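You operate a simulated robot arm through the tools that you are given. There is no shell and no other tool. Be economical: measure what you need, move in short steps, check, and stop when the job is done.

You run a simulated two-armed robot. Do the job below in one go: nothing can be reset, and whatever is moved stays where it is left.

TASK
Put the 20 W lamp carton from the top of the test bench on the top of the white oven and the 40 W lamp carton on the left middle shelf of the test bench. Open the cupboard door, fetch the white board and set it on the upper shelf of the bench cupboard and shut the door again. Put the gloss meter on the top of the steel stand. Fetch the red board and set it on the left middle shelf of the test bench. Any order will do. Set down upright: lamp carton, gloss meter.

The check looks at the end state, three seconds after you hand in, the way a careful person would. Anything else that was tipped, shoved, dropped, spilled or broken makes it a failure.

THE ROBOT
Two 7-joint arms with two-finger parallel grippers on one trunk, on a base that drives. Base frame: it is fixed to the floor where the robot stands at the start and does not move with it; the origin is under the middle of the robot, x ahead of it, y to its left, z up; the surface under the hand at the start is at about z = 88. Lengths are in cm, angles in rad, forces in N, time in s.
The left shoulder is at the start at [5, 17.7, 120.4], the right one opposite. With the tool pointing down near the work surface each hand reaches from about 22 to 70 cm from the robot's upright axis, wherever it stands, measured 20 degrees to its own side. Places, roughly: cupboard door [30, 200, 50]; gloss meter [50, -50, 100]; lamp carton [50, 0, 100]; left middle shelf of the test bench [70, 90, 50]; red board (6x10x2 cm) [40, 80, 90]; top of the steel stand [80, -510, 50]; top of the white oven (36x18 cm) [70, 110, 116]; upper shelf of the bench cupboard [60, 200, 40]; white board (6x10x2 cm) [60, -40, 90]. Payload 3.43 kg a hand.
The TCP of each hand is the grasp point between the finger pads, 3.4 cm short of the fingertips. In the tool frame z runs along the fingers and y along their closing line. The gripper opens to 12.8 cm. The fingers are 2.4 cm wide and 1.2 cm thick; the gripper's body (4.8 by 13 cm) begins 9.6 cm behind the TCP.
Orientation is that of the tool frame in the base frame, as a unit quaternion [x, y, z, w]. With the fingers straight down and closing along the base's y, the tool's x points along the base's -x, its y along +y and its z along -z.

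THE INTERFACE
- The arms move only by the tool drive_tool. It takes "left_deltas", "right_deltas" or both (then of equal length, played together; a hand with none holds still); each is text: rows parted by semicolons, each of 7 numbers parted by spaces: the shift along the tool's x, y, z in cm, then the turn, a rotation vector about the tool's x, y, z in rad, then the gripper command, from -1 (fully open) to 1 (shut), values between in proportion. In form: tx ty tz wx wy wz jaw; .... A call has 1 to 10 rows; each row is the pose to reach, as a shift and turn from the pose commanded when the call began, along the tool's axes at that moment. Rows are played at 5 a second. More than 5 cm and 0.15 rad between two rows, or a gripper value outside its range, and nothing of the call is played. A pose out of reach is approached as far as the arm can. The call stops where the force on the tool passes 40 N (or 10 N more than at its start, if that is more) or the arm is blocked; 0.2 s more then pass. Each finger travels about 10.8 cm/s and halts on what it meets, pressing with about 29 N; the grip force reading is that of the motor and also rises with nothing between the fingers. The clock runs only during rows and for 0.2 s after the last one: add rows that repeat a pose to give the fingers time. The reply holds the time, the measured pose of the TCP, the force on the tool along the base axes, the opening and the grip force, in the units named above and with some noise, with the torque about the TCP (base axes, N m) and any sound that the robot's microphone picked up.
- Cameras (640 x 400 px; columns grow to the right, rows downward): "scene" is now at [15.67, 0.46, 136.44]; the picture's right is [0.05, -1.00, 0.00], its down [-0.60, -0.03, -0.80] and it looks along [0.80, 0.04, -0.60] (base axes); focal length 214 px, centre (320, 200). "left" rides on the left gripper at [7.6, 1.1, -16] in its tool frame; the picture's right is [-0.15, 0.99, 0.00], its down [-0.88, -0.13, -0.46] and it looks along [-0.45, -0.07, 0.89] (tool axes); focal length 234 px, centre (320, 200). "right" rides on the right gripper at [7.6, -1.1, -16] in its tool frame; the picture's right is [0.15, 0.99, 0.00], its down [-0.88, 0.13, -0.46] and it looks along [-0.45, 0.07, 0.89] (tool axes); focal length 234 px, centre (320, 200). There is no depth. A picture from a camera that has moved, and an enlarged one, comes with that camera's place and axes in the base frame and with its lens.
- snapshot(camera): a new picture of that camera. No time passes.
- move_column(by): slides the trunk up (or, below 0, down) by that many cm; the arms and the scene camera ride with it, the base frame stays. It gives what a move gives, with no picture.
- steer(legs): drives the robot by 1 to 6 legs, each [ahead, turn to the left] in cm and rad, along the robot's own axes; the way and the turn of a leg run together, so that a leg with both is an arc; at most 150 cm and 3.142 rad a leg. The arms and the cameras ride along, it lands a little off, and it stops where it bumps. It gives what a move gives.
- turn_head(pan, tilt): turns the head with the scene camera to pan (to the left, within 1.396 rad either way) and tilt (down, from -0.506 to 1.204), counted from straight ahead of the robot. It gives what a move gives.
- close_up(camera, box): a new picture of the part [left, top, right, bottom] of that camera's present view, enlarged. No time passes.
- sign_off(): hands the job in; it is judged then, once.

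Go step by step. Nothing tells you exact positions but the pictures and the camera data: compare them with the known pose of the tool, close in by small moves and look again before you grip or let go. The budget is 186 turns and 154 pictures, counting those below and the enlarged ones. Unless the task says otherwise, let go and move clear before handing in, and close with one line.

The tools are called after ">>>" as a command line: name --argument value ..., lists and objects as JSON in quotes. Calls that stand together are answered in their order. drive_tool: Moves the arms, as the interface text tells. Its arguments: {"type":"object","properties":{"left_deltas":{"type":"string"},"right_deltas":{"type":"string"}},"required":[]} The other tools are called the same way: move_column (by) slides the trunk up or down; steer (legs) drives the base; turn_head (pan, tilt) turns the head that bears the scene camera; snapshot (camera) takes a picture; close_up (camera, box) takes an enlarged picture of a part of a camera's view; sign_off () hands the job in.

At the start:

```text
time_s: 0.0
left_tool_pos: [40.49, 27.74, 118.17]
left_tcp_rot: [0.0, 1.0, 0.0, 0.001]
left_force: [0.4, -0.3, 0.5]
left_torque: [0.02, 0.02, -0.02]
left_opening: 12.8
left_grip_force: 0.0
right_tool_pos: [47.72, -14.34, 115.96]
right_tcp_rot: [0.001, 1.0, 0.001, 0.001]
right_force: [-0.5, 0.1, -0.2]
right_torque: [0.0, -0.01, 0.04]
right_opening: 12.78
right_grip_force: 0.1
trunk travel left (down, up): [-37.5, 2.6]
robot x, y, heading: [0.11, 0.52, -0.001]
head pan, tilt: [0.045, 0.649]
```

scene: 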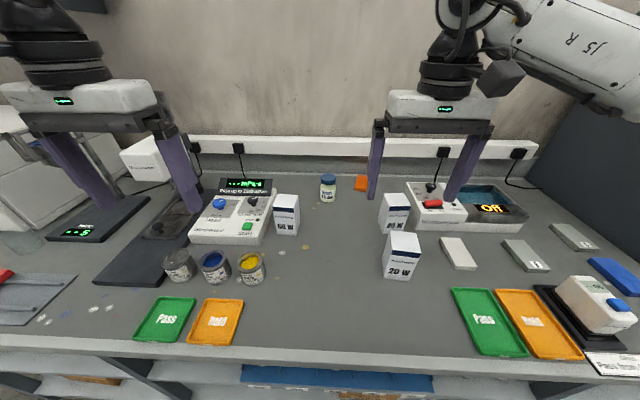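
right: 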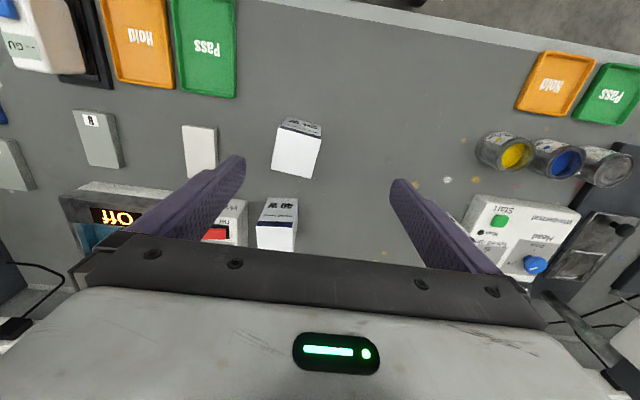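
left: 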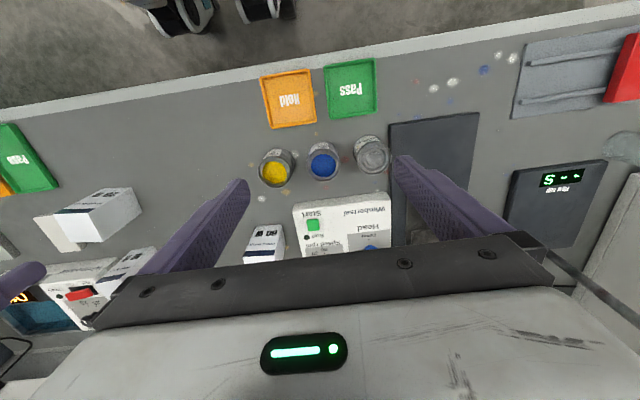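

I see three or more lamp cartons, several boards and the gloss meter to the right. I look closer to read the labels.

>>> close_up --camera "scene" --box '[360, 170, 520, 290]'

>>> close_up --camera "scene" --box '[480, 200, 640, 380]'

>>> close_up --camera "scene" --box '[180, 160, 380, 300]'

```text
3.33 times, centred on (440, 230) of scene
camera zoom: at [15.67, 0.46, 136.44], right [0.05, -1.0, 0.0], down [-0.6, -0.03, -0.8], along [0.8, 0.04, -0.6], focal length 715 px, centre (-80, 100)
```

zoom: 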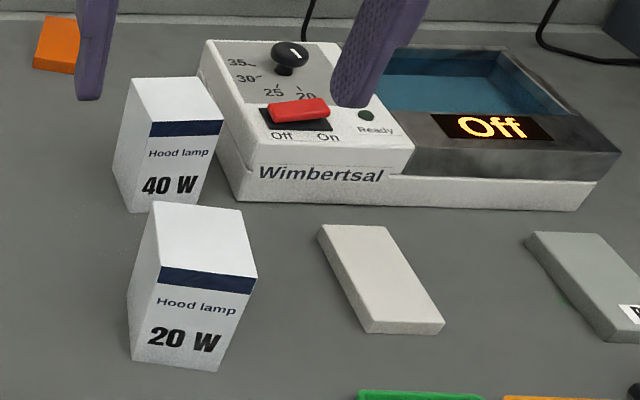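

```text
2.22 times, centred on (560, 290) of scene
camera zoom: at [15.67, 0.46, 136.44], right [0.05, -1.0, 0.0], down [-0.6, -0.03, -0.8], along [0.8, 0.04, -0.6], focal length 477 px, centre (-213, 0)
```

zoom: 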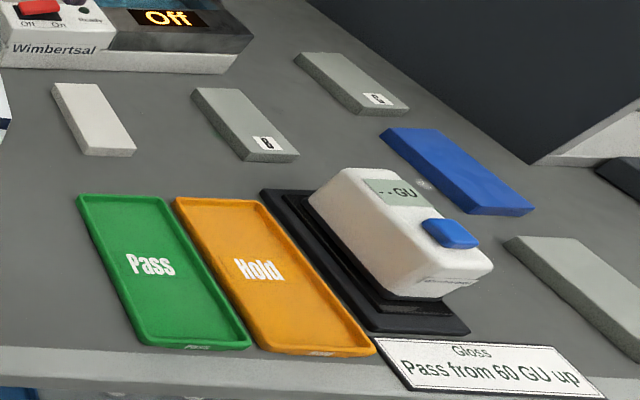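

```text
2.86 times, centred on (280, 230) of scene
camera zoom: at [15.67, 0.46, 136.44], right [0.05, -1.0, 0.0], down [-0.6, -0.03, -0.8], along [0.8, 0.04, -0.6], focal length 613 px, centre (434, 114)
```

zoom: 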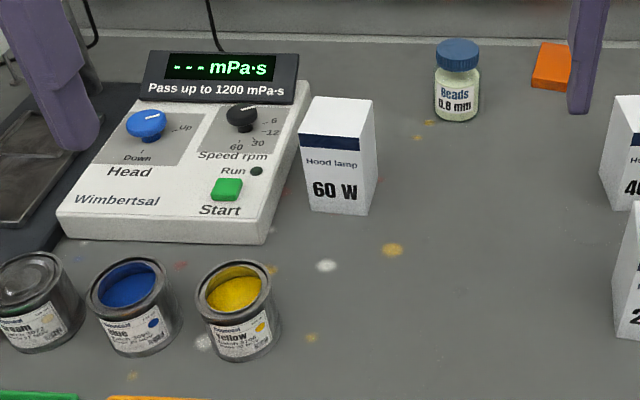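

The 20 W carton is near [51,-17], the 40 W near [67,-19], the white board near [55,-35] and the gloss meter near [40,-54]. I look around to the sides.

>>> turn_head --pan 1.1 --tilt 0.5

>>> snapshot --camera "scene"

>>> turn_head --pan -1.2 --tilt 0.4

>>> snapshot --camera "scene"

```text
time_s: 1.3
left_tool_pos: [40.54, 27.78, 118.1]
left_tcp_rot: [0.0, 1.0, 0.0, 0.001]
left_force: [0.0, -0.1, -0.1]
left_torque: [0.0, -0.01, 0.02]
left_opening: 12.81
left_grip_force: 0.1
right_tool_pos: [47.73, -14.29, 115.99]
right_tcp_rot: [0.002, 1.0, 0.0, 0.002]
right_force: [0.5, 0.1, 0.3]
right_torque: [0.02, 0.01, -0.02]
right_opening: 12.8
right_grip_force: 0.1
trunk travel left (down, up): [-37.5, 2.6]
robot x, y, heading: [-0.04, -0.25, 0.001]
head pan, tilt: [1.1, 0.499]
```

```text
147 pictures are left
camera scene: at [11.14, 8.17, 137.78], right [0.89, -0.45, 0.0], down [-0.22, -0.43, -0.88], along [0.4, 0.78, -0.48], focal length 214 px, centre (320, 200)
```

scene: 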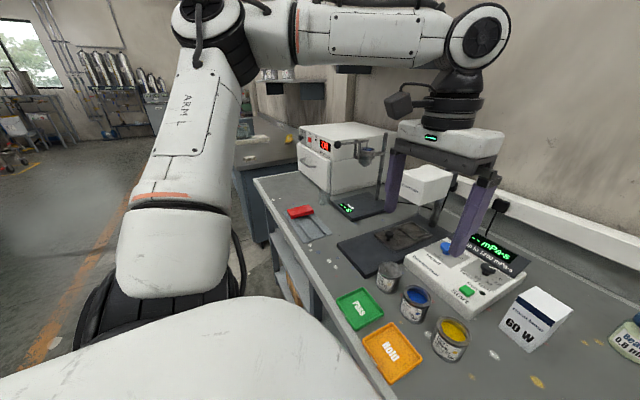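

```text
time_s: 3.4
left_tool_pos: [40.51, 27.65, 118.05]
left_tcp_rot: [-0.001, 1.0, 0.0, 0.0]
left_force: [0.4, -0.8, -0.6]
left_torque: [-0.03, 0.01, -0.02]
left_opening: 12.83
left_grip_force: 0.1
right_tool_pos: [47.72, -14.31, 115.99]
right_tcp_rot: [0.001, 1.0, 0.001, 0.001]
right_force: [-0.4, -0.2, -0.1]
right_torque: [-0.01, -0.01, -0.01]
right_opening: 12.78
right_grip_force: 0.1
trunk travel left (down, up): [-37.5, 2.6]
robot x, y, heading: [0.04, 0.38, -0.0]
head pan, tilt: [-1.201, 0.4]
```

```text
146 pictures are left
camera scene: at [10.35, -8.56, 138.7], right [-0.93, -0.36, 0.0], down [-0.14, 0.36, -0.92], along [0.33, -0.86, -0.39], focal length 214 px, centre (320, 200)
```

scene: 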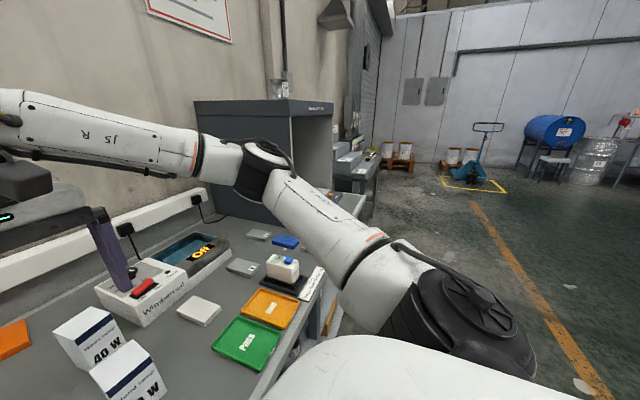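

Open access to the bench from the front. I start by pitching the right hand forward 45° and bringing it in front of the 20 W carton.

>>> drive_tool --right_deltas "0.9 -0.5 2.3 0 -0.131 0 -1; 1.7 -1 4.6 0 -0.262 0 -1; 2.6 -1.5 7 0 -0.393 0 -1; 3.5 -2 9.3 0 -0.524 0 -1; 4.3 -2.6 11.6 0 -0.655 0 -1; 5.2 -3.1 14 0 -0.785 0 -1; 5.2 -3.1 14 0 -0.785 0 -1"

>>> snapshot --camera "right"

>>> turn_head --pan -0.3 --tilt 0.7

>>> snapshot --camera "scene"

```text
time_s: 5.0
left_tool_pos: [40.59, 27.69, 118.24]
left_tcp_rot: [0.0, 1.0, 0.0, 0.0]
left_force: [-0.6, 0.3, -0.1]
left_torque: [-0.02, -0.02, 0.03]
left_opening: 12.77
left_grip_force: 0.1
right_tool_pos: [43.25, -16.96, 102.03]
right_tcp_rot: [0.0, 0.924, 0.001, 0.383]
right_force: [0.3, -0.5, -0.5]
right_torque: [-0.03, 0.06, -0.01]
right_opening: 12.81
right_grip_force: 0.0
right hand out of reach, approached as far as the arm can: row 6, 7
trunk travel left (down, up): [-37.5, 2.6]
robot x, y, heading: [0.16, -0.13, -0.002]
head pan, tilt: [-1.201, 0.4]
```

```text
145 pictures are left
camera right: at [26.56, -18.23, 107.77], right [-0.1, 0.99, -0.1], down [0.3, 0.13, 0.95], along [0.95, 0.07, -0.31], focal length 234 px, centre (320, 200)
```

right: 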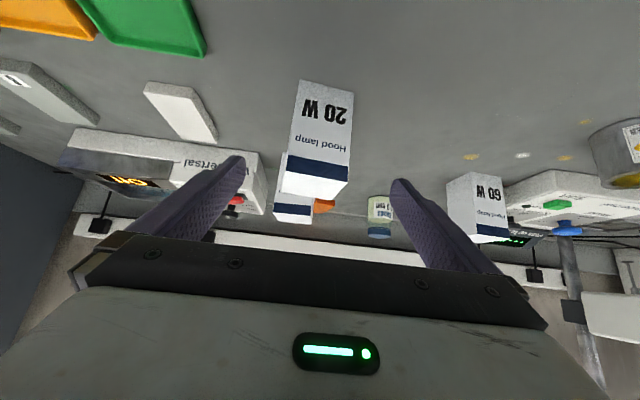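

```text
time_s: 6.2
left_tool_pos: [40.58, 27.71, 118.16]
left_tcp_rot: [0.0, 1.0, 0.0, 0.0]
left_force: [0.1, 0.0, 0.4]
left_torque: [0.03, -0.02, -0.02]
left_opening: 12.8
left_grip_force: 0.0
right_tool_pos: [43.23, -17.01, 102.09]
right_tcp_rot: [-0.001, 0.924, 0.001, 0.383]
right_force: [0.6, -0.5, 0.5]
right_torque: [-0.03, 0.02, 0.0]
right_opening: 12.8
right_grip_force: 0.0
trunk travel left (down, up): [-37.5, 2.6]
robot x, y, heading: [0.02, -0.48, -0.003]
head pan, tilt: [-0.3, 0.7]
```

```text
144 pictures are left
camera scene: at [15.11, -2.45, 136.01], right [-0.3, -0.95, 0.0], down [-0.61, 0.19, -0.77], along [0.73, -0.23, -0.64], focal length 214 px, centre (320, 200)
```

scene: 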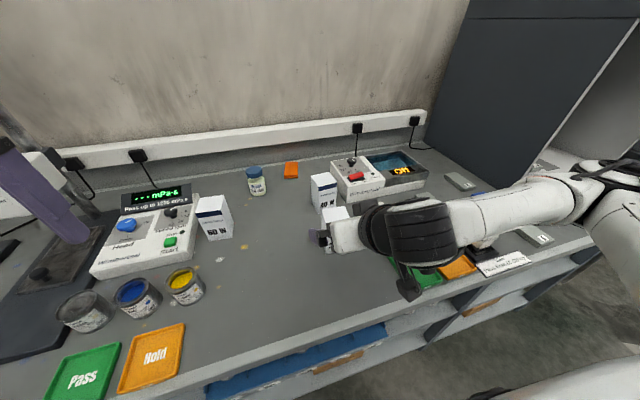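

The 20 W carton sits between the open fingers, as computed near [50,-17.3]. I slide forward along the tool axis, with a slight yaw.

>>> drive_tool --right_deltas "0.2 0 3 0.02 0 0.02 -1; 0.5 0 6 0.04 0 0.04 -1; 0.7 0 9 0.06 0 0.06 -1; 0.9 0 11.4 0.07 0 0.07 -1; 0.9 0 11.4 0.07 0 0.07 -1"

>>> snapshot --camera "right"

>>> close_up --camera "scene" --box '[280, 150, 440, 250]'

```text
time_s: 7.4
left_tool_pos: [40.49, 27.75, 118.05]
left_tcp_rot: [0.0, 1.0, 0.001, 0.0]
left_force: [-0.4, -0.3, 0.3]
left_torque: [0.02, 0.0, 0.0]
left_opening: 12.81
left_grip_force: 0.0
right_tool_pos: [50.69, -16.73, 93.3]
right_tcp_rot: [0.047, 0.923, -0.019, 0.382]
right_force: [-0.8, -0.5, -0.1]
right_torque: [-0.01, 0.03, -0.01]
right_opening: 12.8
right_grip_force: 0.1
trunk travel left (down, up): [-37.5, 2.6]
robot x, y, heading: [0.05, -0.05, 0.001]
head pan, tilt: [-0.3, 0.7]
```

```text
143 pictures are left
camera right: at [34.04, -16.51, 99.15], right [0.0, 0.99, -0.1], down [0.31, 0.1, 0.95], along [0.95, -0.03, -0.31], focal length 234 px, centre (320, 200)
```

right: 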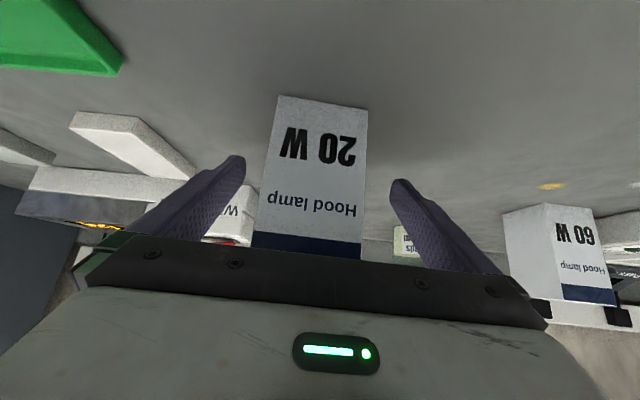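

```text
4.00 times, centred on (360, 200) of scene
camera zoom: at [15.11, -2.44, 136.01], right [-0.3, -0.96, 0.0], down [-0.62, 0.19, -0.77], along [0.73, -0.23, -0.64], focal length 858 px, centre (160, 200)
```

zoom: 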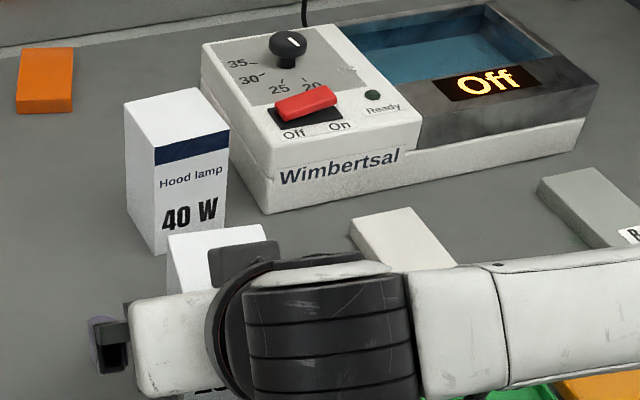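

The carton is between the fingers, nearly centred. I shift 0.5 cm right, close and lift.

>>> drive_tool --right_deltas "0 -0.5 0 0 0 0 -1; 0 -0.5 0 0 0 0 0.2; 0 -0.5 0 0 0 0 1; 0 -0.5 0 0 0 0 1; 0 -0.5 0 0 0 0 1; 0 -0.5 0 0 0 0 1"

>>> drive_tool --right_deltas "-1.4 0 -1.4 0 0 0 1; -4 0 -4 0 0 0 1; -7 0 -7 0 0 0 1; -10 0 -10 0 0 0 1; -12 0 -12 0 0 0 1"

>>> snapshot --camera "scene"

```text
time_s: 8.8
left_tool_pos: [40.4, 27.69, 118.11]
left_tcp_rot: [0.0, 1.0, 0.0, 0.001]
left_force: [-0.1, 0.2, -0.2]
left_torque: [0.01, -0.01, 0.02]
left_opening: 12.83
left_grip_force: 0.2
right_tool_pos: [50.58, -17.44, 93.38]
right_tcp_rot: [0.047, 0.922, -0.019, 0.383]
right_force: [0.2, 0.7, 1.4]
right_torque: [-0.05, 0.0, 0.05]
right_opening: 6.18
right_grip_force: 28.6
trunk travel left (down, up): [-37.5, 2.6]
robot x, y, heading: [0.02, -0.46, 0.004]
head pan, tilt: [-0.3, 0.7]
```

```text
time_s: 10.0
left_tool_pos: [40.4, 27.71, 118.01]
left_tcp_rot: [-0.001, 1.0, 0.0, 0.0]
left_force: [-0.4, -0.5, 0.6]
left_torque: [0.01, 0.02, 0.0]
left_opening: 12.8
left_grip_force: 0.0
right_tool_pos: [50.63, -17.66, 110.26]
right_tcp_rot: [0.047, 0.923, -0.019, 0.381]
right_force: [0.9, 0.1, -1.5]
right_torque: [-0.01, -0.01, 0.02]
right_opening: 6.16
right_grip_force: 29.3
trunk travel left (down, up): [-37.5, 2.6]
robot x, y, heading: [0.08, -0.5, -0.003]
head pan, tilt: [-0.3, 0.7]
```

```text
141 pictures are left
camera scene: at [15.11, -2.43, 136.01], right [-0.3, -0.96, 0.0], down [-0.62, 0.19, -0.77], along [0.73, -0.23, -0.64], focal length 214 px, centre (320, 200)
```

scene: 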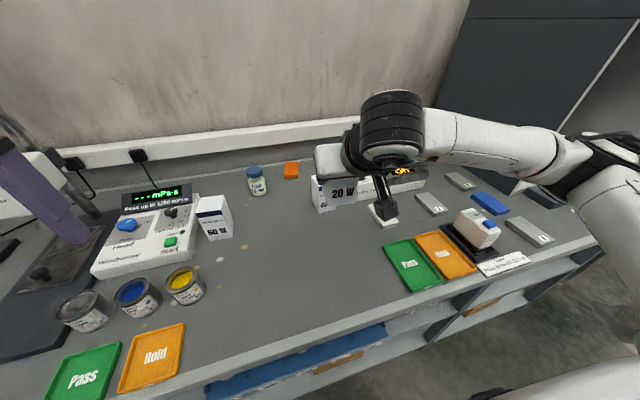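

The 20 W carton is held. I turn the robot right so the left hand faces the 40 W carton.

>>> drive_tool --right_deltas "-3 0 -3 0 0 0 1; -5 0 -6 0 0 0 1"

>>> steer --legs '[[0, -0.45]]'

>>> turn_head --pan 0.1 --tilt 0.6

>>> snapshot --camera "scene"

```text
time_s: 10.6
left_tool_pos: [40.47, 27.74, 118.16]
left_tcp_rot: [0.0, 1.0, -0.001, -0.001]
left_force: [-0.2, 0.4, -0.3]
left_torque: [-0.02, -0.04, -0.01]
left_opening: 12.81
left_grip_force: 0.1
right_tool_pos: [49.76, -18.02, 118.06]
right_tcp_rot: [0.046, 0.923, -0.018, 0.382]
right_force: [0.5, 0.2, -0.6]
right_torque: [0.02, -0.02, 0.03]
right_opening: 6.16
right_grip_force: 29.1
trunk travel left (down, up): [-37.5, 2.6]
robot x, y, heading: [0.05, -0.04, 0.004]
head pan, tilt: [-0.3, 0.7]
```

```text
time_s: 12.3
left_tool_pos: [48.43, 7.39, 118.04]
left_tcp_rot: [0.222, 0.975, 0.0, 0.0]
left_force: [0.1, 0.5, -0.8]
left_torque: [0.04, -0.04, -0.02]
left_opening: 12.8
left_grip_force: 0.1
right_tool_pos: [37.19, -37.81, 118.03]
right_tcp_rot: [0.25, 0.89, -0.103, 0.369]
right_force: [0.3, 0.4, -1.0]
right_torque: [0.01, -0.02, 0.02]
right_opening: 6.15
right_grip_force: 29.4
trunk travel left (down, up): [-37.5, 2.6]
robot x, y, heading: [0.01, 0.21, -0.444]
head pan, tilt: [-0.3, 0.7]
```

```text
time_s: 13.2
left_tool_pos: [48.49, 7.52, 118.11]
left_tcp_rot: [0.221, 0.975, 0.0, 0.001]
left_force: [0.1, 0.1, 0.5]
left_torque: [-0.02, -0.02, 0.01]
left_opening: 12.79
left_grip_force: 0.0
right_tool_pos: [37.25, -37.77, 118.17]
right_tcp_rot: [0.25, 0.89, -0.103, 0.368]
right_force: [0.0, 0.7, -1.5]
right_torque: [0.01, -0.03, 0.01]
right_opening: 6.14
right_grip_force: 28.7
trunk travel left (down, up): [-37.5, 2.6]
robot x, y, heading: [-0.08, 0.52, -0.446]
head pan, tilt: [0.099, 0.6]
```

```text
140 pictures are left
camera scene: at [14.63, -5.98, 136.87], right [-0.34, -0.94, 0.0], down [-0.53, 0.19, -0.82], along [0.78, -0.28, -0.57], focal length 214 px, centre (320, 200)
```

scene: 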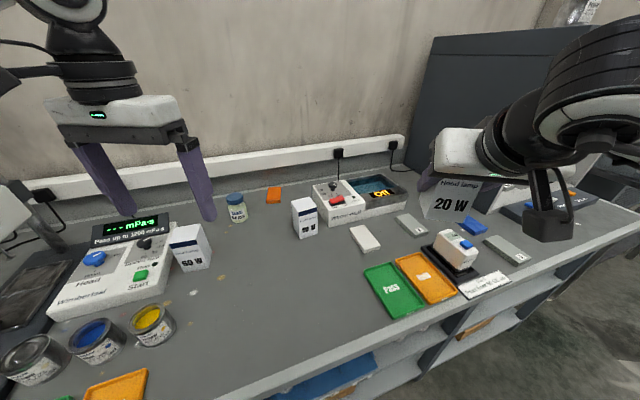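

>>> close_up --camera "scene" --box '[260, 170, 420, 270]'

```text
4.00 times, centred on (340, 220) of scene
camera zoom: at [14.63, -5.98, 136.87], right [-0.34, -0.94, 0.0], down [-0.53, 0.19, -0.82], along [0.78, -0.28, -0.57], focal length 858 px, centre (240, 120)
```

zoom: 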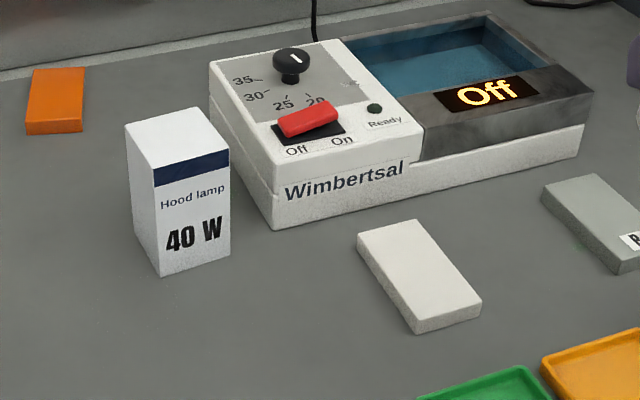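

The 40 W carton is at about [66,-19.2]; its right neighbour is 5 cm away, so I will open only partly. I bring the left hand toward it, moving the right hand outward.

>>> drive_tool --left_deltas "-2.1 -2.9 1.2 0 0 -0.109 -1; -4.2 -5.7 2.4 0 0 -0.218 -1; -6.4 -8.6 3.6 0 0 -0.327 -0.5; -8.5 -11.4 4.8 0 0 -0.436 -0.5; -10.7 -14.3 6 0 0 -0.545 -0.5" --right_deltas "0 -2 0 0 0 0 1; 0 -4 0 0 0 0 1; 0 -6 0 0 0 0 1; 0 -8 0 0 0 0 1; 0 -10 0 0 0 0 1"

>>> drive_tool --left_deltas "-0.8 -1.4 1.4 0 -0.131 0 -0.5; -1.7 -2.8 2.8 0 -0.262 0 -0.5; -2.5 -4.2 4.2 0 -0.393 0 -0.5; -3.3 -5.5 5.6 0 -0.524 0 -0.5; -3.8 -7 7 0 -0.655 0 -0.5; -4.2 -9 8.5 0 -0.785 0 -0.5"

>>> snapshot --camera "left"

>>> snapshot --camera "scene"

```text
time_s: 14.4
left_tool_pos: [50.74, -6.48, 111.66]
left_tcp_rot: [-0.051, 0.999, -0.002, 0.0]
left_force: [0.1, -0.7, 0.0]
left_torque: [0.02, -0.04, 0.0]
left_opening: 9.6
left_grip_force: 0.1
left hand out of reach, approached as far as the arm can: row 4, 5
right_tool_pos: [31.93, -46.47, 118.13]
right_tcp_rot: [0.249, 0.889, -0.102, 0.37]
right_force: [-0.2, 0.1, -1.7]
right_torque: [-0.02, 0.0, 0.02]
right_opening: 6.18
right_grip_force: 28.9
trunk travel left (down, up): [-37.5, 2.6]
robot x, y, heading: [0.23, 0.07, -0.442]
head pan, tilt: [0.099, 0.6]
```

```text
time_s: 15.8
left_tool_pos: [57.22, -4.49, 105.85]
left_tcp_rot: [-0.044, 0.923, 0.017, 0.382]
left_force: [0.5, -0.2, -0.4]
left_torque: [-0.03, -0.02, 0.0]
left_opening: 9.59
left_grip_force: 0.0
left hand out of reach, approached as far as the arm can: row 1, 2, 3, 4, 5, 6
right_tool_pos: [32.03, -46.5, 118.12]
right_tcp_rot: [0.249, 0.89, -0.102, 0.368]
right_force: [0.5, -0.2, -0.5]
right_torque: [0.02, -0.01, 0.02]
right_opening: 6.17
right_grip_force: 29.0
trunk travel left (down, up): [-37.5, 2.6]
robot x, y, heading: [0.05, 0.22, -0.446]
head pan, tilt: [0.099, 0.6]
```

```text
138 pictures are left
camera left: at [40.56, -5.04, 111.85], right [0.01, 0.99, 0.1], down [0.31, -0.1, 0.95], along [0.95, 0.02, -0.31], focal length 234 px, centre (320, 200)
```

left: 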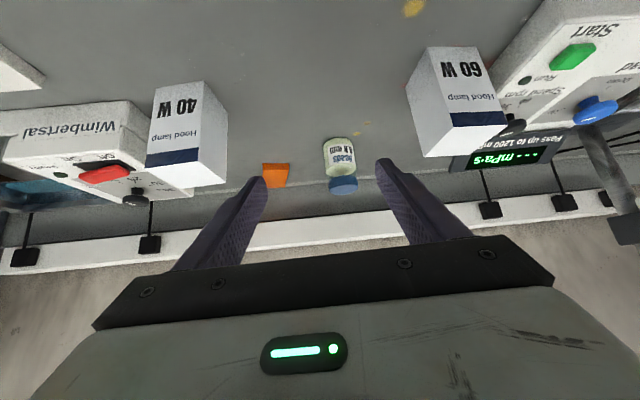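

```text
137 pictures are left
camera scene: at [14.64, -5.96, 136.87], right [-0.34, -0.94, 0.0], down [-0.53, 0.19, -0.82], along [0.78, -0.28, -0.57], focal length 214 px, centre (320, 200)
```

scene: 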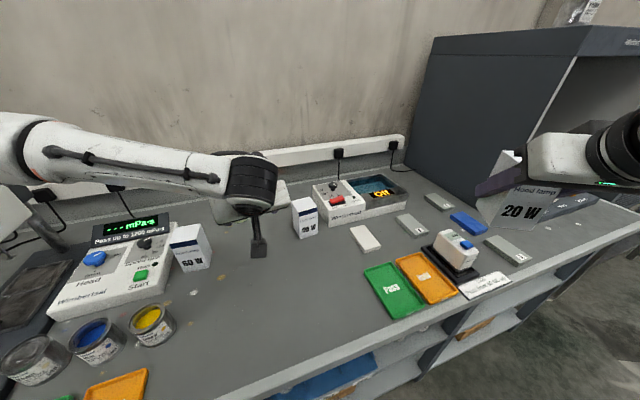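

The left arm can't turn that far across; I'll shift the whole robot right so the carton is straight ahead of the left shoulder. I lift the left hand first.

>>> drive_tool --left_deltas "-2 0 -2 0 0 0 -0.5; -5 0 -5 0 0 0 -0.5; -8 0 -8 0 0 0 -0.5; -8 0 -11 0 0 0 -0.5"

>>> steer --legs '[[-35, 0], [0, -1.124], [52, 0], [0, 1.57]]'

>>> turn_head --pan 0 --tilt 0.4

>>> snapshot --camera "scene"

```text
time_s: 16.8
left_tool_pos: [55.2, -4.71, 119.23]
left_tcp_rot: [-0.045, 0.923, 0.018, 0.382]
left_force: [-0.1, -0.8, -0.3]
left_torque: [-0.02, 0.0, 0.02]
left_opening: 9.6
left_grip_force: 0.1
right_tool_pos: [32.04, -46.5, 118.03]
right_tcp_rot: [0.25, 0.889, -0.103, 0.369]
right_force: [-0.1, -0.4, -0.2]
right_torque: [0.01, -0.01, -0.02]
right_opening: 6.17
right_grip_force: 28.5
trunk travel left (down, up): [-37.5, 2.6]
robot x, y, heading: [-0.18, -0.5, -0.446]
head pan, tilt: [0.099, 0.6]
```

```text
time_s: 28.4
left_tool_pos: [20.75, -17.39, 119.45]
left_tcp_rot: [-0.256, 0.888, 0.107, 0.367]
left_force: [-0.1, 1.2, -0.7]
left_torque: [-0.01, -0.03, 0.0]
left_opening: 9.61
left_grip_force: 0.1
right_tool_pos: [18.63, -65.05, 118.18]
right_tcp_rot: [0.04, 0.923, -0.016, 0.382]
right_force: [-0.4, 0.6, -0.4]
right_torque: [0.0, 0.03, -0.01]
right_opening: 6.16
right_grip_force: 28.7
trunk travel left (down, up): [-37.5, 2.6]
robot x, y, heading: [-30.59, -37.46, 0.014]
head pan, tilt: [0.099, 0.6]
```

```text
time_s: 29.1
left_tool_pos: [20.9, -17.48, 119.25]
left_tcp_rot: [-0.256, 0.888, 0.106, 0.367]
left_force: [0.1, 0.1, 0.9]
left_torque: [-0.01, 0.01, 0.02]
left_opening: 9.6
left_grip_force: 0.0
right_tool_pos: [18.68, -65.05, 118.09]
right_tcp_rot: [0.039, 0.923, -0.015, 0.383]
right_force: [0.2, -0.1, 0.0]
right_torque: [-0.02, 0.0, 0.03]
right_opening: 6.16
right_grip_force: 29.3
trunk travel left (down, up): [-37.5, 2.6]
robot x, y, heading: [-30.77, -37.89, 0.012]
head pan, tilt: [0.0, 0.4]
```

```text
136 pictures are left
camera scene: at [-14.37, -37.42, 138.69], right [0.02, -1.0, 0.0], down [-0.39, -0.01, -0.92], along [0.92, 0.01, -0.39], focal length 214 px, centre (320, 200)
```

scene: 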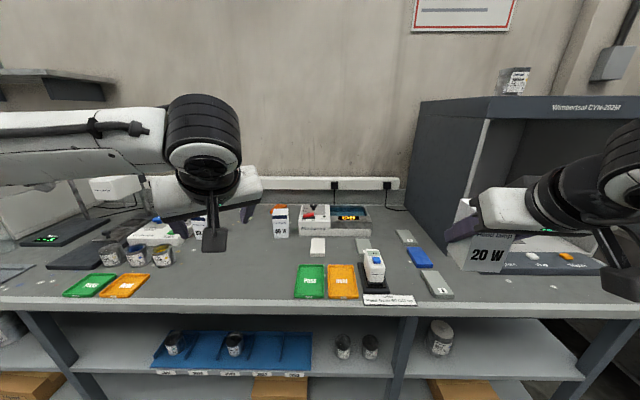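

Now the bench is straight ahead. I align the left hand's yaw and drive forward.

>>> drive_tool --left_deltas "0 0 0 0.081 0 0.081 -0.5; 0 0 0 0.162 0 0.162 -0.5; 0 0 0 0.243 0 0.243 -0.5; 0 0 0 0.32 0 0.32 -0.5; 0 0 0 0.32 0 0.32 -0.5"

>>> steer --legs '[[30, -0.012]]'

>>> snapshot --camera "left"

>>> snapshot --camera "scene"

```text
time_s: 30.3
left_tool_pos: [20.97, -17.39, 119.24]
left_tcp_rot: [-0.05, 0.922, 0.021, 0.383]
left_force: [0.0, -0.2, -0.4]
left_torque: [-0.03, -0.01, -0.02]
left_opening: 9.6
left_grip_force: 0.0
right_tool_pos: [18.74, -65.1, 118.04]
right_tcp_rot: [0.039, 0.923, -0.015, 0.383]
right_force: [0.0, -0.3, -0.8]
right_torque: [0.01, -0.02, 0.02]
right_opening: 6.17
right_grip_force: 29.1
trunk travel left (down, up): [-37.5, 2.6]
robot x, y, heading: [-30.72, -37.63, 0.014]
head pan, tilt: [0.0, 0.4]
```

```text
time_s: 32.4
left_tool_pos: [51.61, -17.66, 119.24]
left_tcp_rot: [-0.045, 0.923, 0.019, 0.382]
left_force: [0.2, 0.3, 1.0]
left_torque: [0.0, 0.04, -0.01]
left_opening: 9.58
left_grip_force: 0.0
right_tool_pos: [48.72, -65.23, 118.08]
right_tcp_rot: [0.044, 0.923, -0.018, 0.382]
right_force: [0.0, -0.3, -1.2]
right_torque: [-0.01, 0.03, 0.0]
right_opening: 6.15
right_grip_force: 29.0
trunk travel left (down, up): [-37.5, 2.6]
robot x, y, heading: [-0.26, -37.71, 0.004]
head pan, tilt: [0.0, 0.4]
```

```text
135 pictures are left
camera left: at [34.9, -18.27, 125.25], right [0.01, 0.99, 0.1], down [0.31, -0.1, 0.94], along [0.95, 0.03, -0.31], focal length 234 px, centre (320, 200)
```

left: 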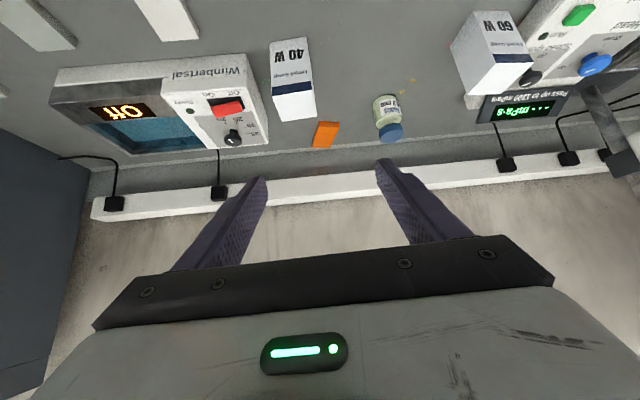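

```text
134 pictures are left
camera scene: at [16.08, -37.32, 138.68], right [0.0, -1.0, 0.0], down [-0.39, 0.0, -0.92], along [0.92, 0.0, -0.39], focal length 214 px, centre (320, 200)
```

scene: 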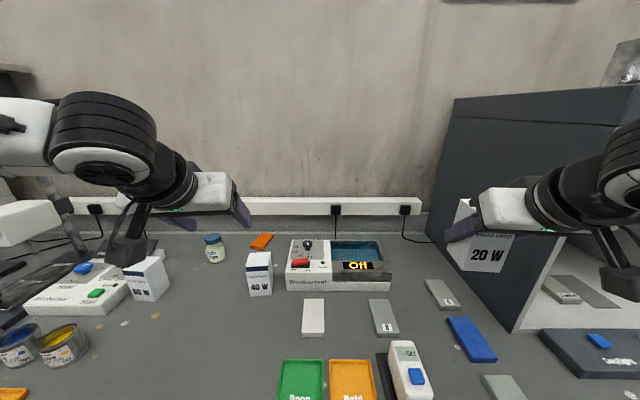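

The 40 W carton reads [66.2,-19.4] from the left camera, consistent. I go to the pre-grasp.

>>> drive_tool --left_deltas "1.7 -0.6 3.3 0 0 0 -0.5; 3.3 -1.2 6.5 0 0 0 -0.5; 5 -1.8 9.8 0 0 0 -0.5; 6.6 -2.4 13 0 0 0 -0.5; 8.3 -3 16.3 0 0 0 -0.5; 8.3 -3 16.3 0 0 0 -0.5"

>>> snapshot --camera "left"

```text
time_s: 33.8
left_tool_pos: [57.52, -20.24, 102.0]
left_tcp_rot: [-0.045, 0.923, 0.019, 0.383]
left_force: [0.3, 0.5, -0.7]
left_torque: [-0.03, 0.01, -0.01]
left_opening: 9.6
left_grip_force: 0.0
right_tool_pos: [48.76, -65.29, 118.1]
right_tcp_rot: [0.044, 0.923, -0.017, 0.382]
right_force: [0.5, -1.3, -1.1]
right_torque: [-0.01, -0.01, -0.01]
right_opening: 6.15
right_grip_force: 29.0
trunk travel left (down, up): [-37.5, 2.6]
robot x, y, heading: [-0.17, -37.29, 0.004]
head pan, tilt: [0.0, 0.4]
```

```text
133 pictures are left
camera left: at [40.8, -20.79, 107.95], right [0.01, 0.99, 0.1], down [0.31, -0.1, 0.95], along [0.95, 0.03, -0.31], focal length 234 px, centre (320, 200)
```

left: 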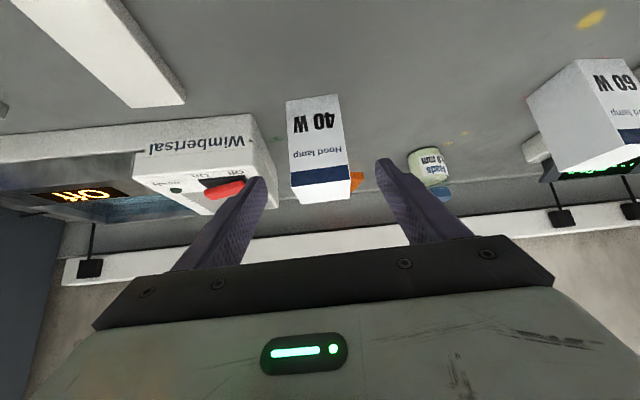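

Alignment is good with about 2 cm clearance to the heater. I advance, close and lift.

>>> drive_tool --left_deltas "0 0 3 0 0 0 -0.5; 0 0 6 0 0 0 -0.5; 0 0 9 0 0 0 -0.5; 0 0 12 0 0 0 -0.5; 0 0 12 0 0 0 -0.5; 0 0 12 0 0 0 0.2; 0 0 12 0 0 0 1; 0 0 12 0 0 0 1; 0 0 12 0 0 0 1"

>>> drive_tool --left_deltas "-1.4 0 -1.4 0 0 0 1; -4 0 -4 0 0 0 1; -7 0 -7 0 0 0 1; -10 0 -10 0 0 0 1; -12 0 -14 0 0 0 1; -14 0 -18 0 0 0 1"

>>> snapshot --camera "left"

```text
time_s: 35.8
left_tool_pos: [62.41, -15.37, 96.93]
left_tcp_rot: [-0.045, 0.923, 0.018, 0.383]
left_force: [-0.1, 0.7, -0.5]
left_torque: [0.04, -0.02, 0.05]
left_opening: 6.34
left_grip_force: 29.4
left hand out of reach, approached as far as the arm can: row 1, 2, 3, 4, 5, 6, 7, 8, 9
right_tool_pos: [48.73, -65.22, 118.13]
right_tcp_rot: [0.044, 0.923, -0.018, 0.382]
right_force: [0.2, 0.3, -0.3]
right_torque: [-0.01, -0.02, 0.0]
right_opening: 6.14
right_grip_force: 29.1
trunk travel left (down, up): [-37.5, 2.6]
robot x, y, heading: [-0.39, -37.2, 0.005]
head pan, tilt: [0.0, 0.4]
```

```text
time_s: 37.2
left_tool_pos: [59.45, -15.35, 119.66]
left_tcp_rot: [-0.045, 0.922, 0.019, 0.383]
left_force: [-0.7, 0.9, -1.1]
left_torque: [-0.05, 0.04, 0.0]
left_opening: 6.34
left_grip_force: 29.5
right_tool_pos: [48.85, -65.27, 118.12]
right_tcp_rot: [0.044, 0.922, -0.018, 0.383]
right_force: [-0.3, 0.1, -1.6]
right_torque: [-0.01, 0.0, -0.04]
right_opening: 6.15
right_grip_force: 29.6
trunk travel left (down, up): [-37.5, 2.6]
robot x, y, heading: [-0.32, -37.62, 0.006]
head pan, tilt: [0.0, 0.4]
```

```text
132 pictures are left
camera left: at [42.7, -15.92, 125.72], right [0.01, 0.99, 0.1], down [0.31, -0.1, 0.95], along [0.95, 0.03, -0.31], focal length 234 px, centre (320, 200)
```

left: 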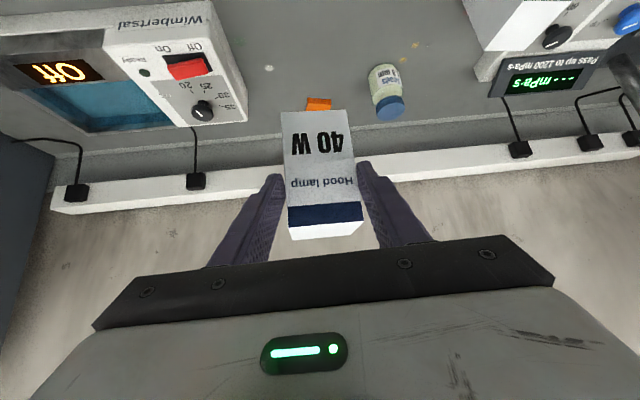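

The arm ran out of reach and gripped the carton only at its upper front edge. I'll set it back down on free bench nearer to me and re-grip it properly.

>>> drive_tool --left_deltas "3 0.5 1.3 0 0 0 1; 6 1 2.6 0 0 0 1; 9 1.5 4 0 0 0 1; 12 2 5.3 0 0 0 1; 15 2.5 6.6 0 0 0 1; 18 2.8 8 0 0 0 1; 20.8 3.1 9.2 0 0 0 1; 20.8 3.1 9.2 0 0 0 1"

>>> snapshot --camera "left"

>>> turn_head --pan 0.3 --tilt 0.7

>>> snapshot --camera "scene"

```text
time_s: 39.0
left_tool_pos: [51.27, -13.11, 98.41]
left_tcp_rot: [-0.045, 0.923, 0.018, 0.383]
left_force: [0.2, -0.1, -1.2]
left_torque: [0.0, 0.07, 0.02]
left_opening: 6.3
left_grip_force: 28.8
right_tool_pos: [48.85, -65.19, 118.07]
right_tcp_rot: [0.044, 0.923, -0.018, 0.382]
right_force: [0.1, 0.5, -2.4]
right_torque: [0.0, 0.01, 0.0]
right_opening: 6.16
right_grip_force: 28.9
trunk travel left (down, up): [-37.5, 2.6]
robot x, y, heading: [-0.19, -37.54, 0.008]
head pan, tilt: [0.0, 0.4]
```

```text
131 pictures are left
camera left: at [34.46, -13.67, 104.38], right [0.01, 0.99, 0.1], down [0.31, -0.1, 0.95], along [0.95, 0.03, -0.31], focal length 234 px, centre (320, 200)
```

left: 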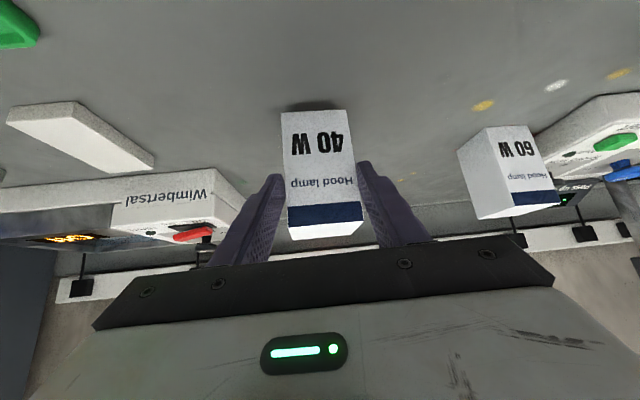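

```text
time_s: 39.8
left_tool_pos: [51.14, -13.0, 98.55]
left_tcp_rot: [-0.046, 0.923, 0.018, 0.382]
left_force: [0.5, -0.1, -0.7]
left_torque: [0.0, 0.02, 0.03]
left_opening: 6.33
left_grip_force: 28.8
right_tool_pos: [48.83, -65.24, 118.13]
right_tcp_rot: [0.045, 0.923, -0.018, 0.382]
right_force: [0.3, 0.4, -0.9]
right_torque: [-0.02, 0.0, 0.01]
right_opening: 6.17
right_grip_force: 29.5
trunk travel left (down, up): [-37.5, 2.6]
robot x, y, heading: [-0.27, -37.78, 0.002]
head pan, tilt: [0.3, 0.7]
```

```text
130 pictures are left
camera scene: at [14.87, -34.82, 136.01], right [0.3, -0.95, 0.0], down [-0.61, -0.19, -0.77], along [0.73, 0.23, -0.64], focal length 214 px, centre (320, 200)
```

scene: 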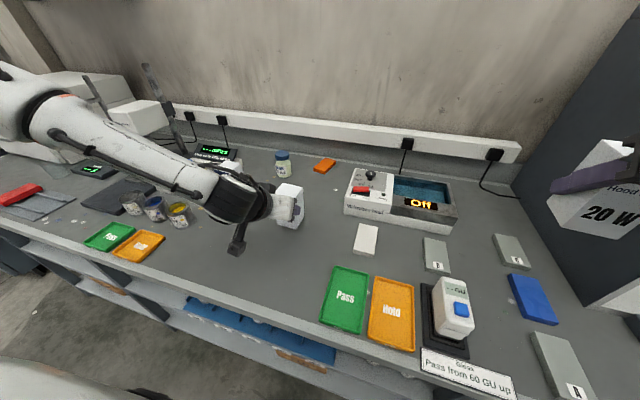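

>>> drive_tool --left_deltas "0.35 0 0.35 0 0 0 1; 0.7 0 0.7 0 0 0 1; 1 0 1 0 0 0 1; 1 0 1 0 0 0 1"

>>> close_up --camera "scene" --box '[220, 150, 380, 250]'

```text
time_s: 40.8
left_tool_pos: [51.31, -13.11, 97.11]
left_tcp_rot: [-0.045, 0.923, 0.018, 0.382]
left_force: [-0.7, -0.2, -1.1]
left_torque: [0.01, 0.02, 0.01]
left_opening: 6.31
left_grip_force: 28.8
right_tool_pos: [48.85, -65.25, 118.14]
right_tcp_rot: [0.044, 0.923, -0.017, 0.381]
right_force: [-0.2, -0.7, -0.9]
right_torque: [0.0, 0.0, 0.02]
right_opening: 6.16
right_grip_force: 28.7
trunk travel left (down, up): [-37.5, 2.6]
robot x, y, heading: [-0.34, -37.54, 0.002]
head pan, tilt: [0.3, 0.7]
```

```text
4.00 times, centred on (300, 200) of scene
camera zoom: at [14.87, -34.81, 136.01], right [0.3, -0.95, 0.0], down [-0.61, -0.19, -0.76], along [0.73, 0.23, -0.64], focal length 858 px, centre (400, 200)
```

zoom: 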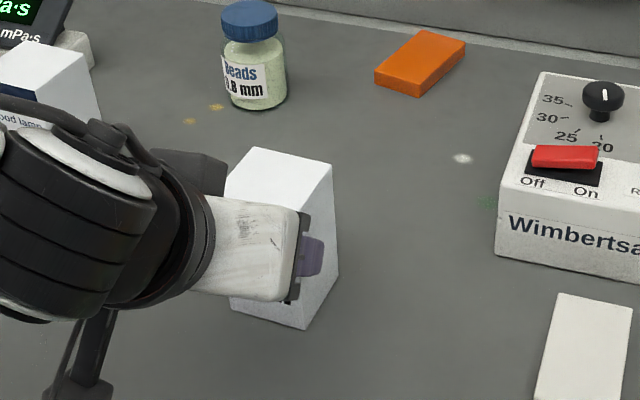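

>>> drive_tool --left_deltas "0.2 0 0.2 0 0 0 1; 0.4 0 0.4 0 0 0 1; 0.4 0 0.4 0 0 0 1"

>>> close_up --camera "scene" --box '[220, 150, 380, 250]'

```text
time_s: 41.6
left_tool_pos: [51.25, -13.07, 96.76]
left_tcp_rot: [-0.046, 0.921, 0.02, 0.386]
left_force: [-3.3, 2.6, 19.7]
left_torque: [0.27, -0.05, -0.07]
left_opening: 6.31
left_grip_force: 28.8
right_tool_pos: [48.67, -65.41, 118.21]
right_tcp_rot: [0.045, 0.922, -0.017, 0.383]
right_force: [0.6, -0.4, -1.4]
right_torque: [0.0, 0.02, 0.02]
right_opening: 6.17
right_grip_force: 29.0
trunk travel left (down, up): [-37.5, 2.6]
robot x, y, heading: [-0.37, -37.24, 0.006]
head pan, tilt: [0.3, 0.7]
```

```text
4.00 times, centred on (300, 200) of scene
camera zoom: at [14.66, -34.86, 136.07], right [0.3, -0.95, 0.0], down [-0.61, -0.19, -0.77], along [0.73, 0.23, -0.64], focal length 858 px, centre (400, 200)
```

zoom: 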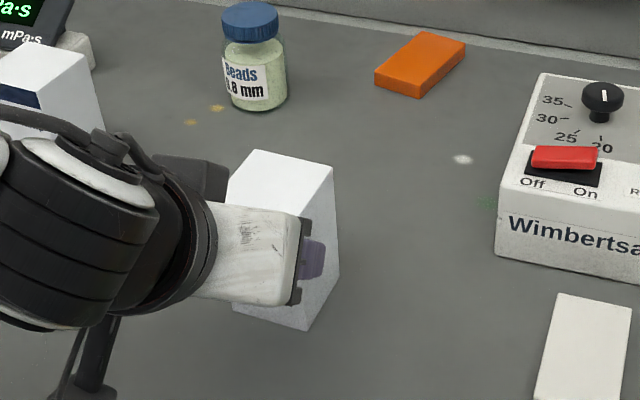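

Contact is felt; I open, advance to a proper grip depth and look.

>>> drive_tool --left_deltas "0 0 0 0 0 0 -0.2; 0 0 0 0 0 0 -0.5; 0 0 0 0 0 0 -0.5; -0.5 0 2.7 0 0 0 -0.5; -1 0 5.4 0 0 0 -0.5; -1 0 5.4 0 0 0 -0.5"

>>> snapshot --camera "left"

>>> close_up --camera "scene" --box '[220, 150, 380, 250]'

```text
time_s: 43.0
left_tool_pos: [55.55, -12.89, 93.45]
left_tcp_rot: [-0.046, 0.922, 0.019, 0.383]
left_force: [0.7, 0.3, 0.3]
left_torque: [0.03, 0.0, 0.0]
left_opening: 9.6
left_grip_force: 0.1
right_tool_pos: [48.82, -65.35, 118.04]
right_tcp_rot: [0.045, 0.922, -0.018, 0.383]
right_force: [1.1, -0.3, -0.5]
right_torque: [0.0, 0.02, -0.01]
right_opening: 6.13
right_grip_force: 29.0
trunk travel left (down, up): [-37.5, 2.6]
robot x, y, heading: [0.02, -37.31, 0.006]
head pan, tilt: [0.3, 0.7]
```

```text
127 pictures are left
camera left: at [38.91, -13.32, 99.34], right [0.01, 0.99, 0.1], down [0.31, -0.1, 0.95], along [0.95, 0.03, -0.31], focal length 234 px, centre (320, 200)
```

left: 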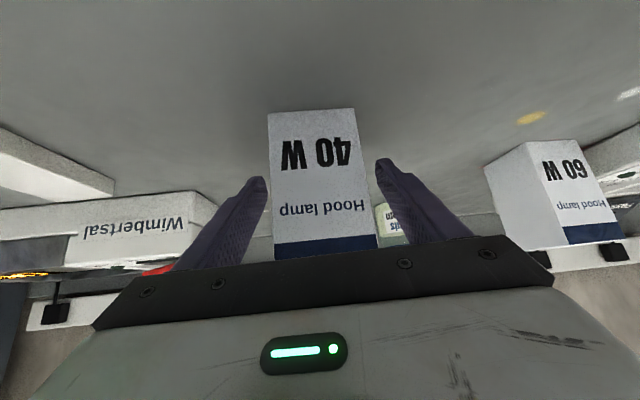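

```text
4.00 times, centred on (300, 200) of scene
camera zoom: at [14.85, -34.81, 136.01], right [0.3, -0.95, 0.0], down [-0.61, -0.19, -0.77], along [0.73, 0.23, -0.64], focal length 858 px, centre (400, 200)
```

zoom: 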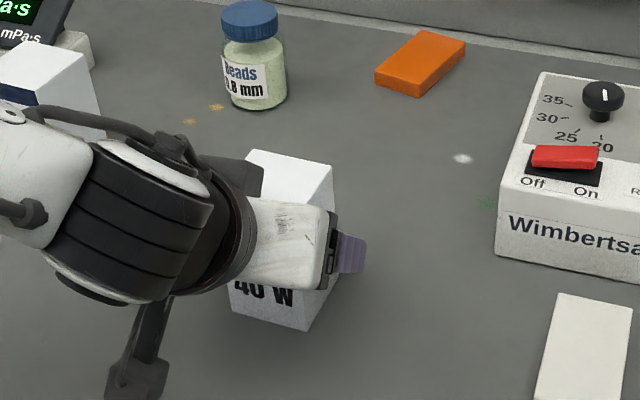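

Good depth now. I close and lift.

>>> drive_tool --left_deltas "0 0 0 0 0 0 0.2; 0 0 0 0 0 0 1; 0 0 0 0 0 0 1; 0 0 0 0 0 0 1; -1.4 0 -1.4 0 0 0 1; -4 0 -4 0 0 0 1; -7 0 -7 0 0 0 1; -10 0 -10 0 0 0 1; -13 0 -13 0 0 0 1; -16 0 -16 0 0 0 1"

>>> snapshot --camera "left"

```text
time_s: 45.2
left_tool_pos: [55.49, -12.71, 116.19]
left_tcp_rot: [-0.045, 0.923, 0.019, 0.382]
left_force: [0.0, 1.2, 0.3]
left_torque: [0.0, 0.01, 0.0]
left_opening: 6.17
left_grip_force: 28.8
right_tool_pos: [48.82, -65.36, 117.97]
right_tcp_rot: [0.045, 0.923, -0.018, 0.383]
right_force: [-0.3, 0.4, -1.5]
right_torque: [0.0, 0.02, -0.02]
right_opening: 6.16
right_grip_force: 29.2
trunk travel left (down, up): [-37.5, 2.6]
robot x, y, heading: [-0.57, -37.25, 0.002]
head pan, tilt: [0.3, 0.7]
```

```text
125 pictures are left
camera left: at [38.75, -13.34, 122.19], right [0.01, 0.99, 0.1], down [0.31, -0.1, 0.94], along [0.95, 0.03, -0.31], focal length 234 px, centre (320, 200)
```

left: 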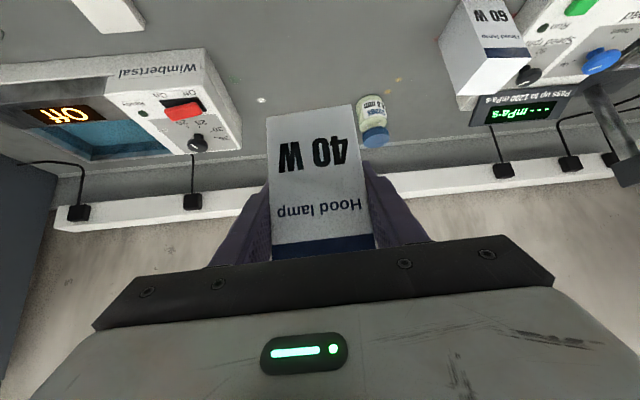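

Both cartons are held well. I back off and drive left along the bench to about y = 100.

>>> steer --legs '[[-60, 0], [0, 1.57], [137, 0], [0, -1.57]]'

>>> turn_head --pan 0 --tilt 0.45

>>> snapshot --camera "scene"

>>> turn_head --pan 0.7 --tilt 0.45

>>> snapshot --camera "scene"

```text
time_s: 62.7
left_tool_pos: [-4.64, 126.72, 116.23]
left_tcp_rot: [-0.046, 0.922, 0.019, 0.383]
left_force: [0.7, -1.6, -0.4]
left_torque: [-0.01, 0.04, 0.0]
left_opening: 6.15
left_grip_force: 28.6
right_tool_pos: [-11.05, 74.14, 118.05]
right_tcp_rot: [0.044, 0.923, -0.017, 0.381]
right_force: [-0.4, -0.6, -1.1]
right_torque: [0.01, -0.03, -0.01]
right_opening: 6.16
right_grip_force: 28.6
trunk travel left (down, up): [-37.5, 2.6]
robot x, y, heading: [-60.26, 102.1, 0.007]
head pan, tilt: [0.3, 0.7]
```

```text
time_s: 63.5
left_tool_pos: [-4.45, 126.65, 116.23]
left_tcp_rot: [-0.046, 0.923, 0.019, 0.382]
left_force: [0.4, 0.6, -2.0]
left_torque: [0.0, -0.01, -0.02]
left_opening: 6.17
left_grip_force: 28.4
right_tool_pos: [-11.1, 74.18, 118.1]
right_tcp_rot: [0.043, 0.923, -0.017, 0.383]
right_force: [0.0, -0.2, -1.0]
right_torque: [-0.01, 0.01, -0.01]
right_opening: 6.14
right_grip_force: 28.8
trunk travel left (down, up): [-37.5, 2.6]
robot x, y, heading: [-60.09, 101.9, 0.008]
head pan, tilt: [0.0, 0.45]
```

```text
124 pictures are left
camera scene: at [-44.0, 102.01, 138.22], right [0.01, -1.0, 0.0], down [-0.44, 0.0, -0.9], along [0.9, 0.01, -0.44], focal length 214 px, centre (320, 200)
```

scene: 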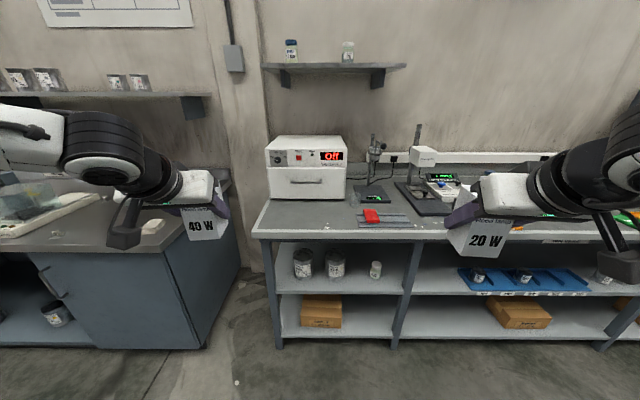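

```text
time_s: 64.6
left_tool_pos: [-4.55, 126.73, 116.13]
left_tcp_rot: [-0.046, 0.922, 0.019, 0.383]
left_force: [-0.1, 0.3, -1.6]
left_torque: [0.03, -0.02, -0.02]
left_opening: 6.17
left_grip_force: 28.7
right_tool_pos: [-11.11, 74.14, 118.05]
right_tcp_rot: [0.043, 0.922, -0.017, 0.383]
right_force: [0.2, -0.2, -0.6]
right_torque: [-0.01, 0.02, -0.03]
right_opening: 6.16
right_grip_force: 29.2
trunk travel left (down, up): [-37.5, 2.6]
robot x, y, heading: [-59.85, 101.88, 0.007]
head pan, tilt: [0.7, 0.45]
```

```text
123 pictures are left
camera scene: at [-46.19, 107.91, 138.23], right [0.65, -0.76, 0.0], down [-0.33, -0.28, -0.9], along [0.69, 0.58, -0.44], focal length 214 px, centre (320, 200)
```

scene: 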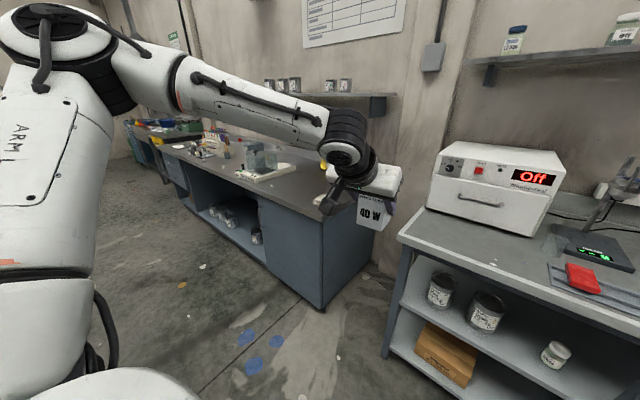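

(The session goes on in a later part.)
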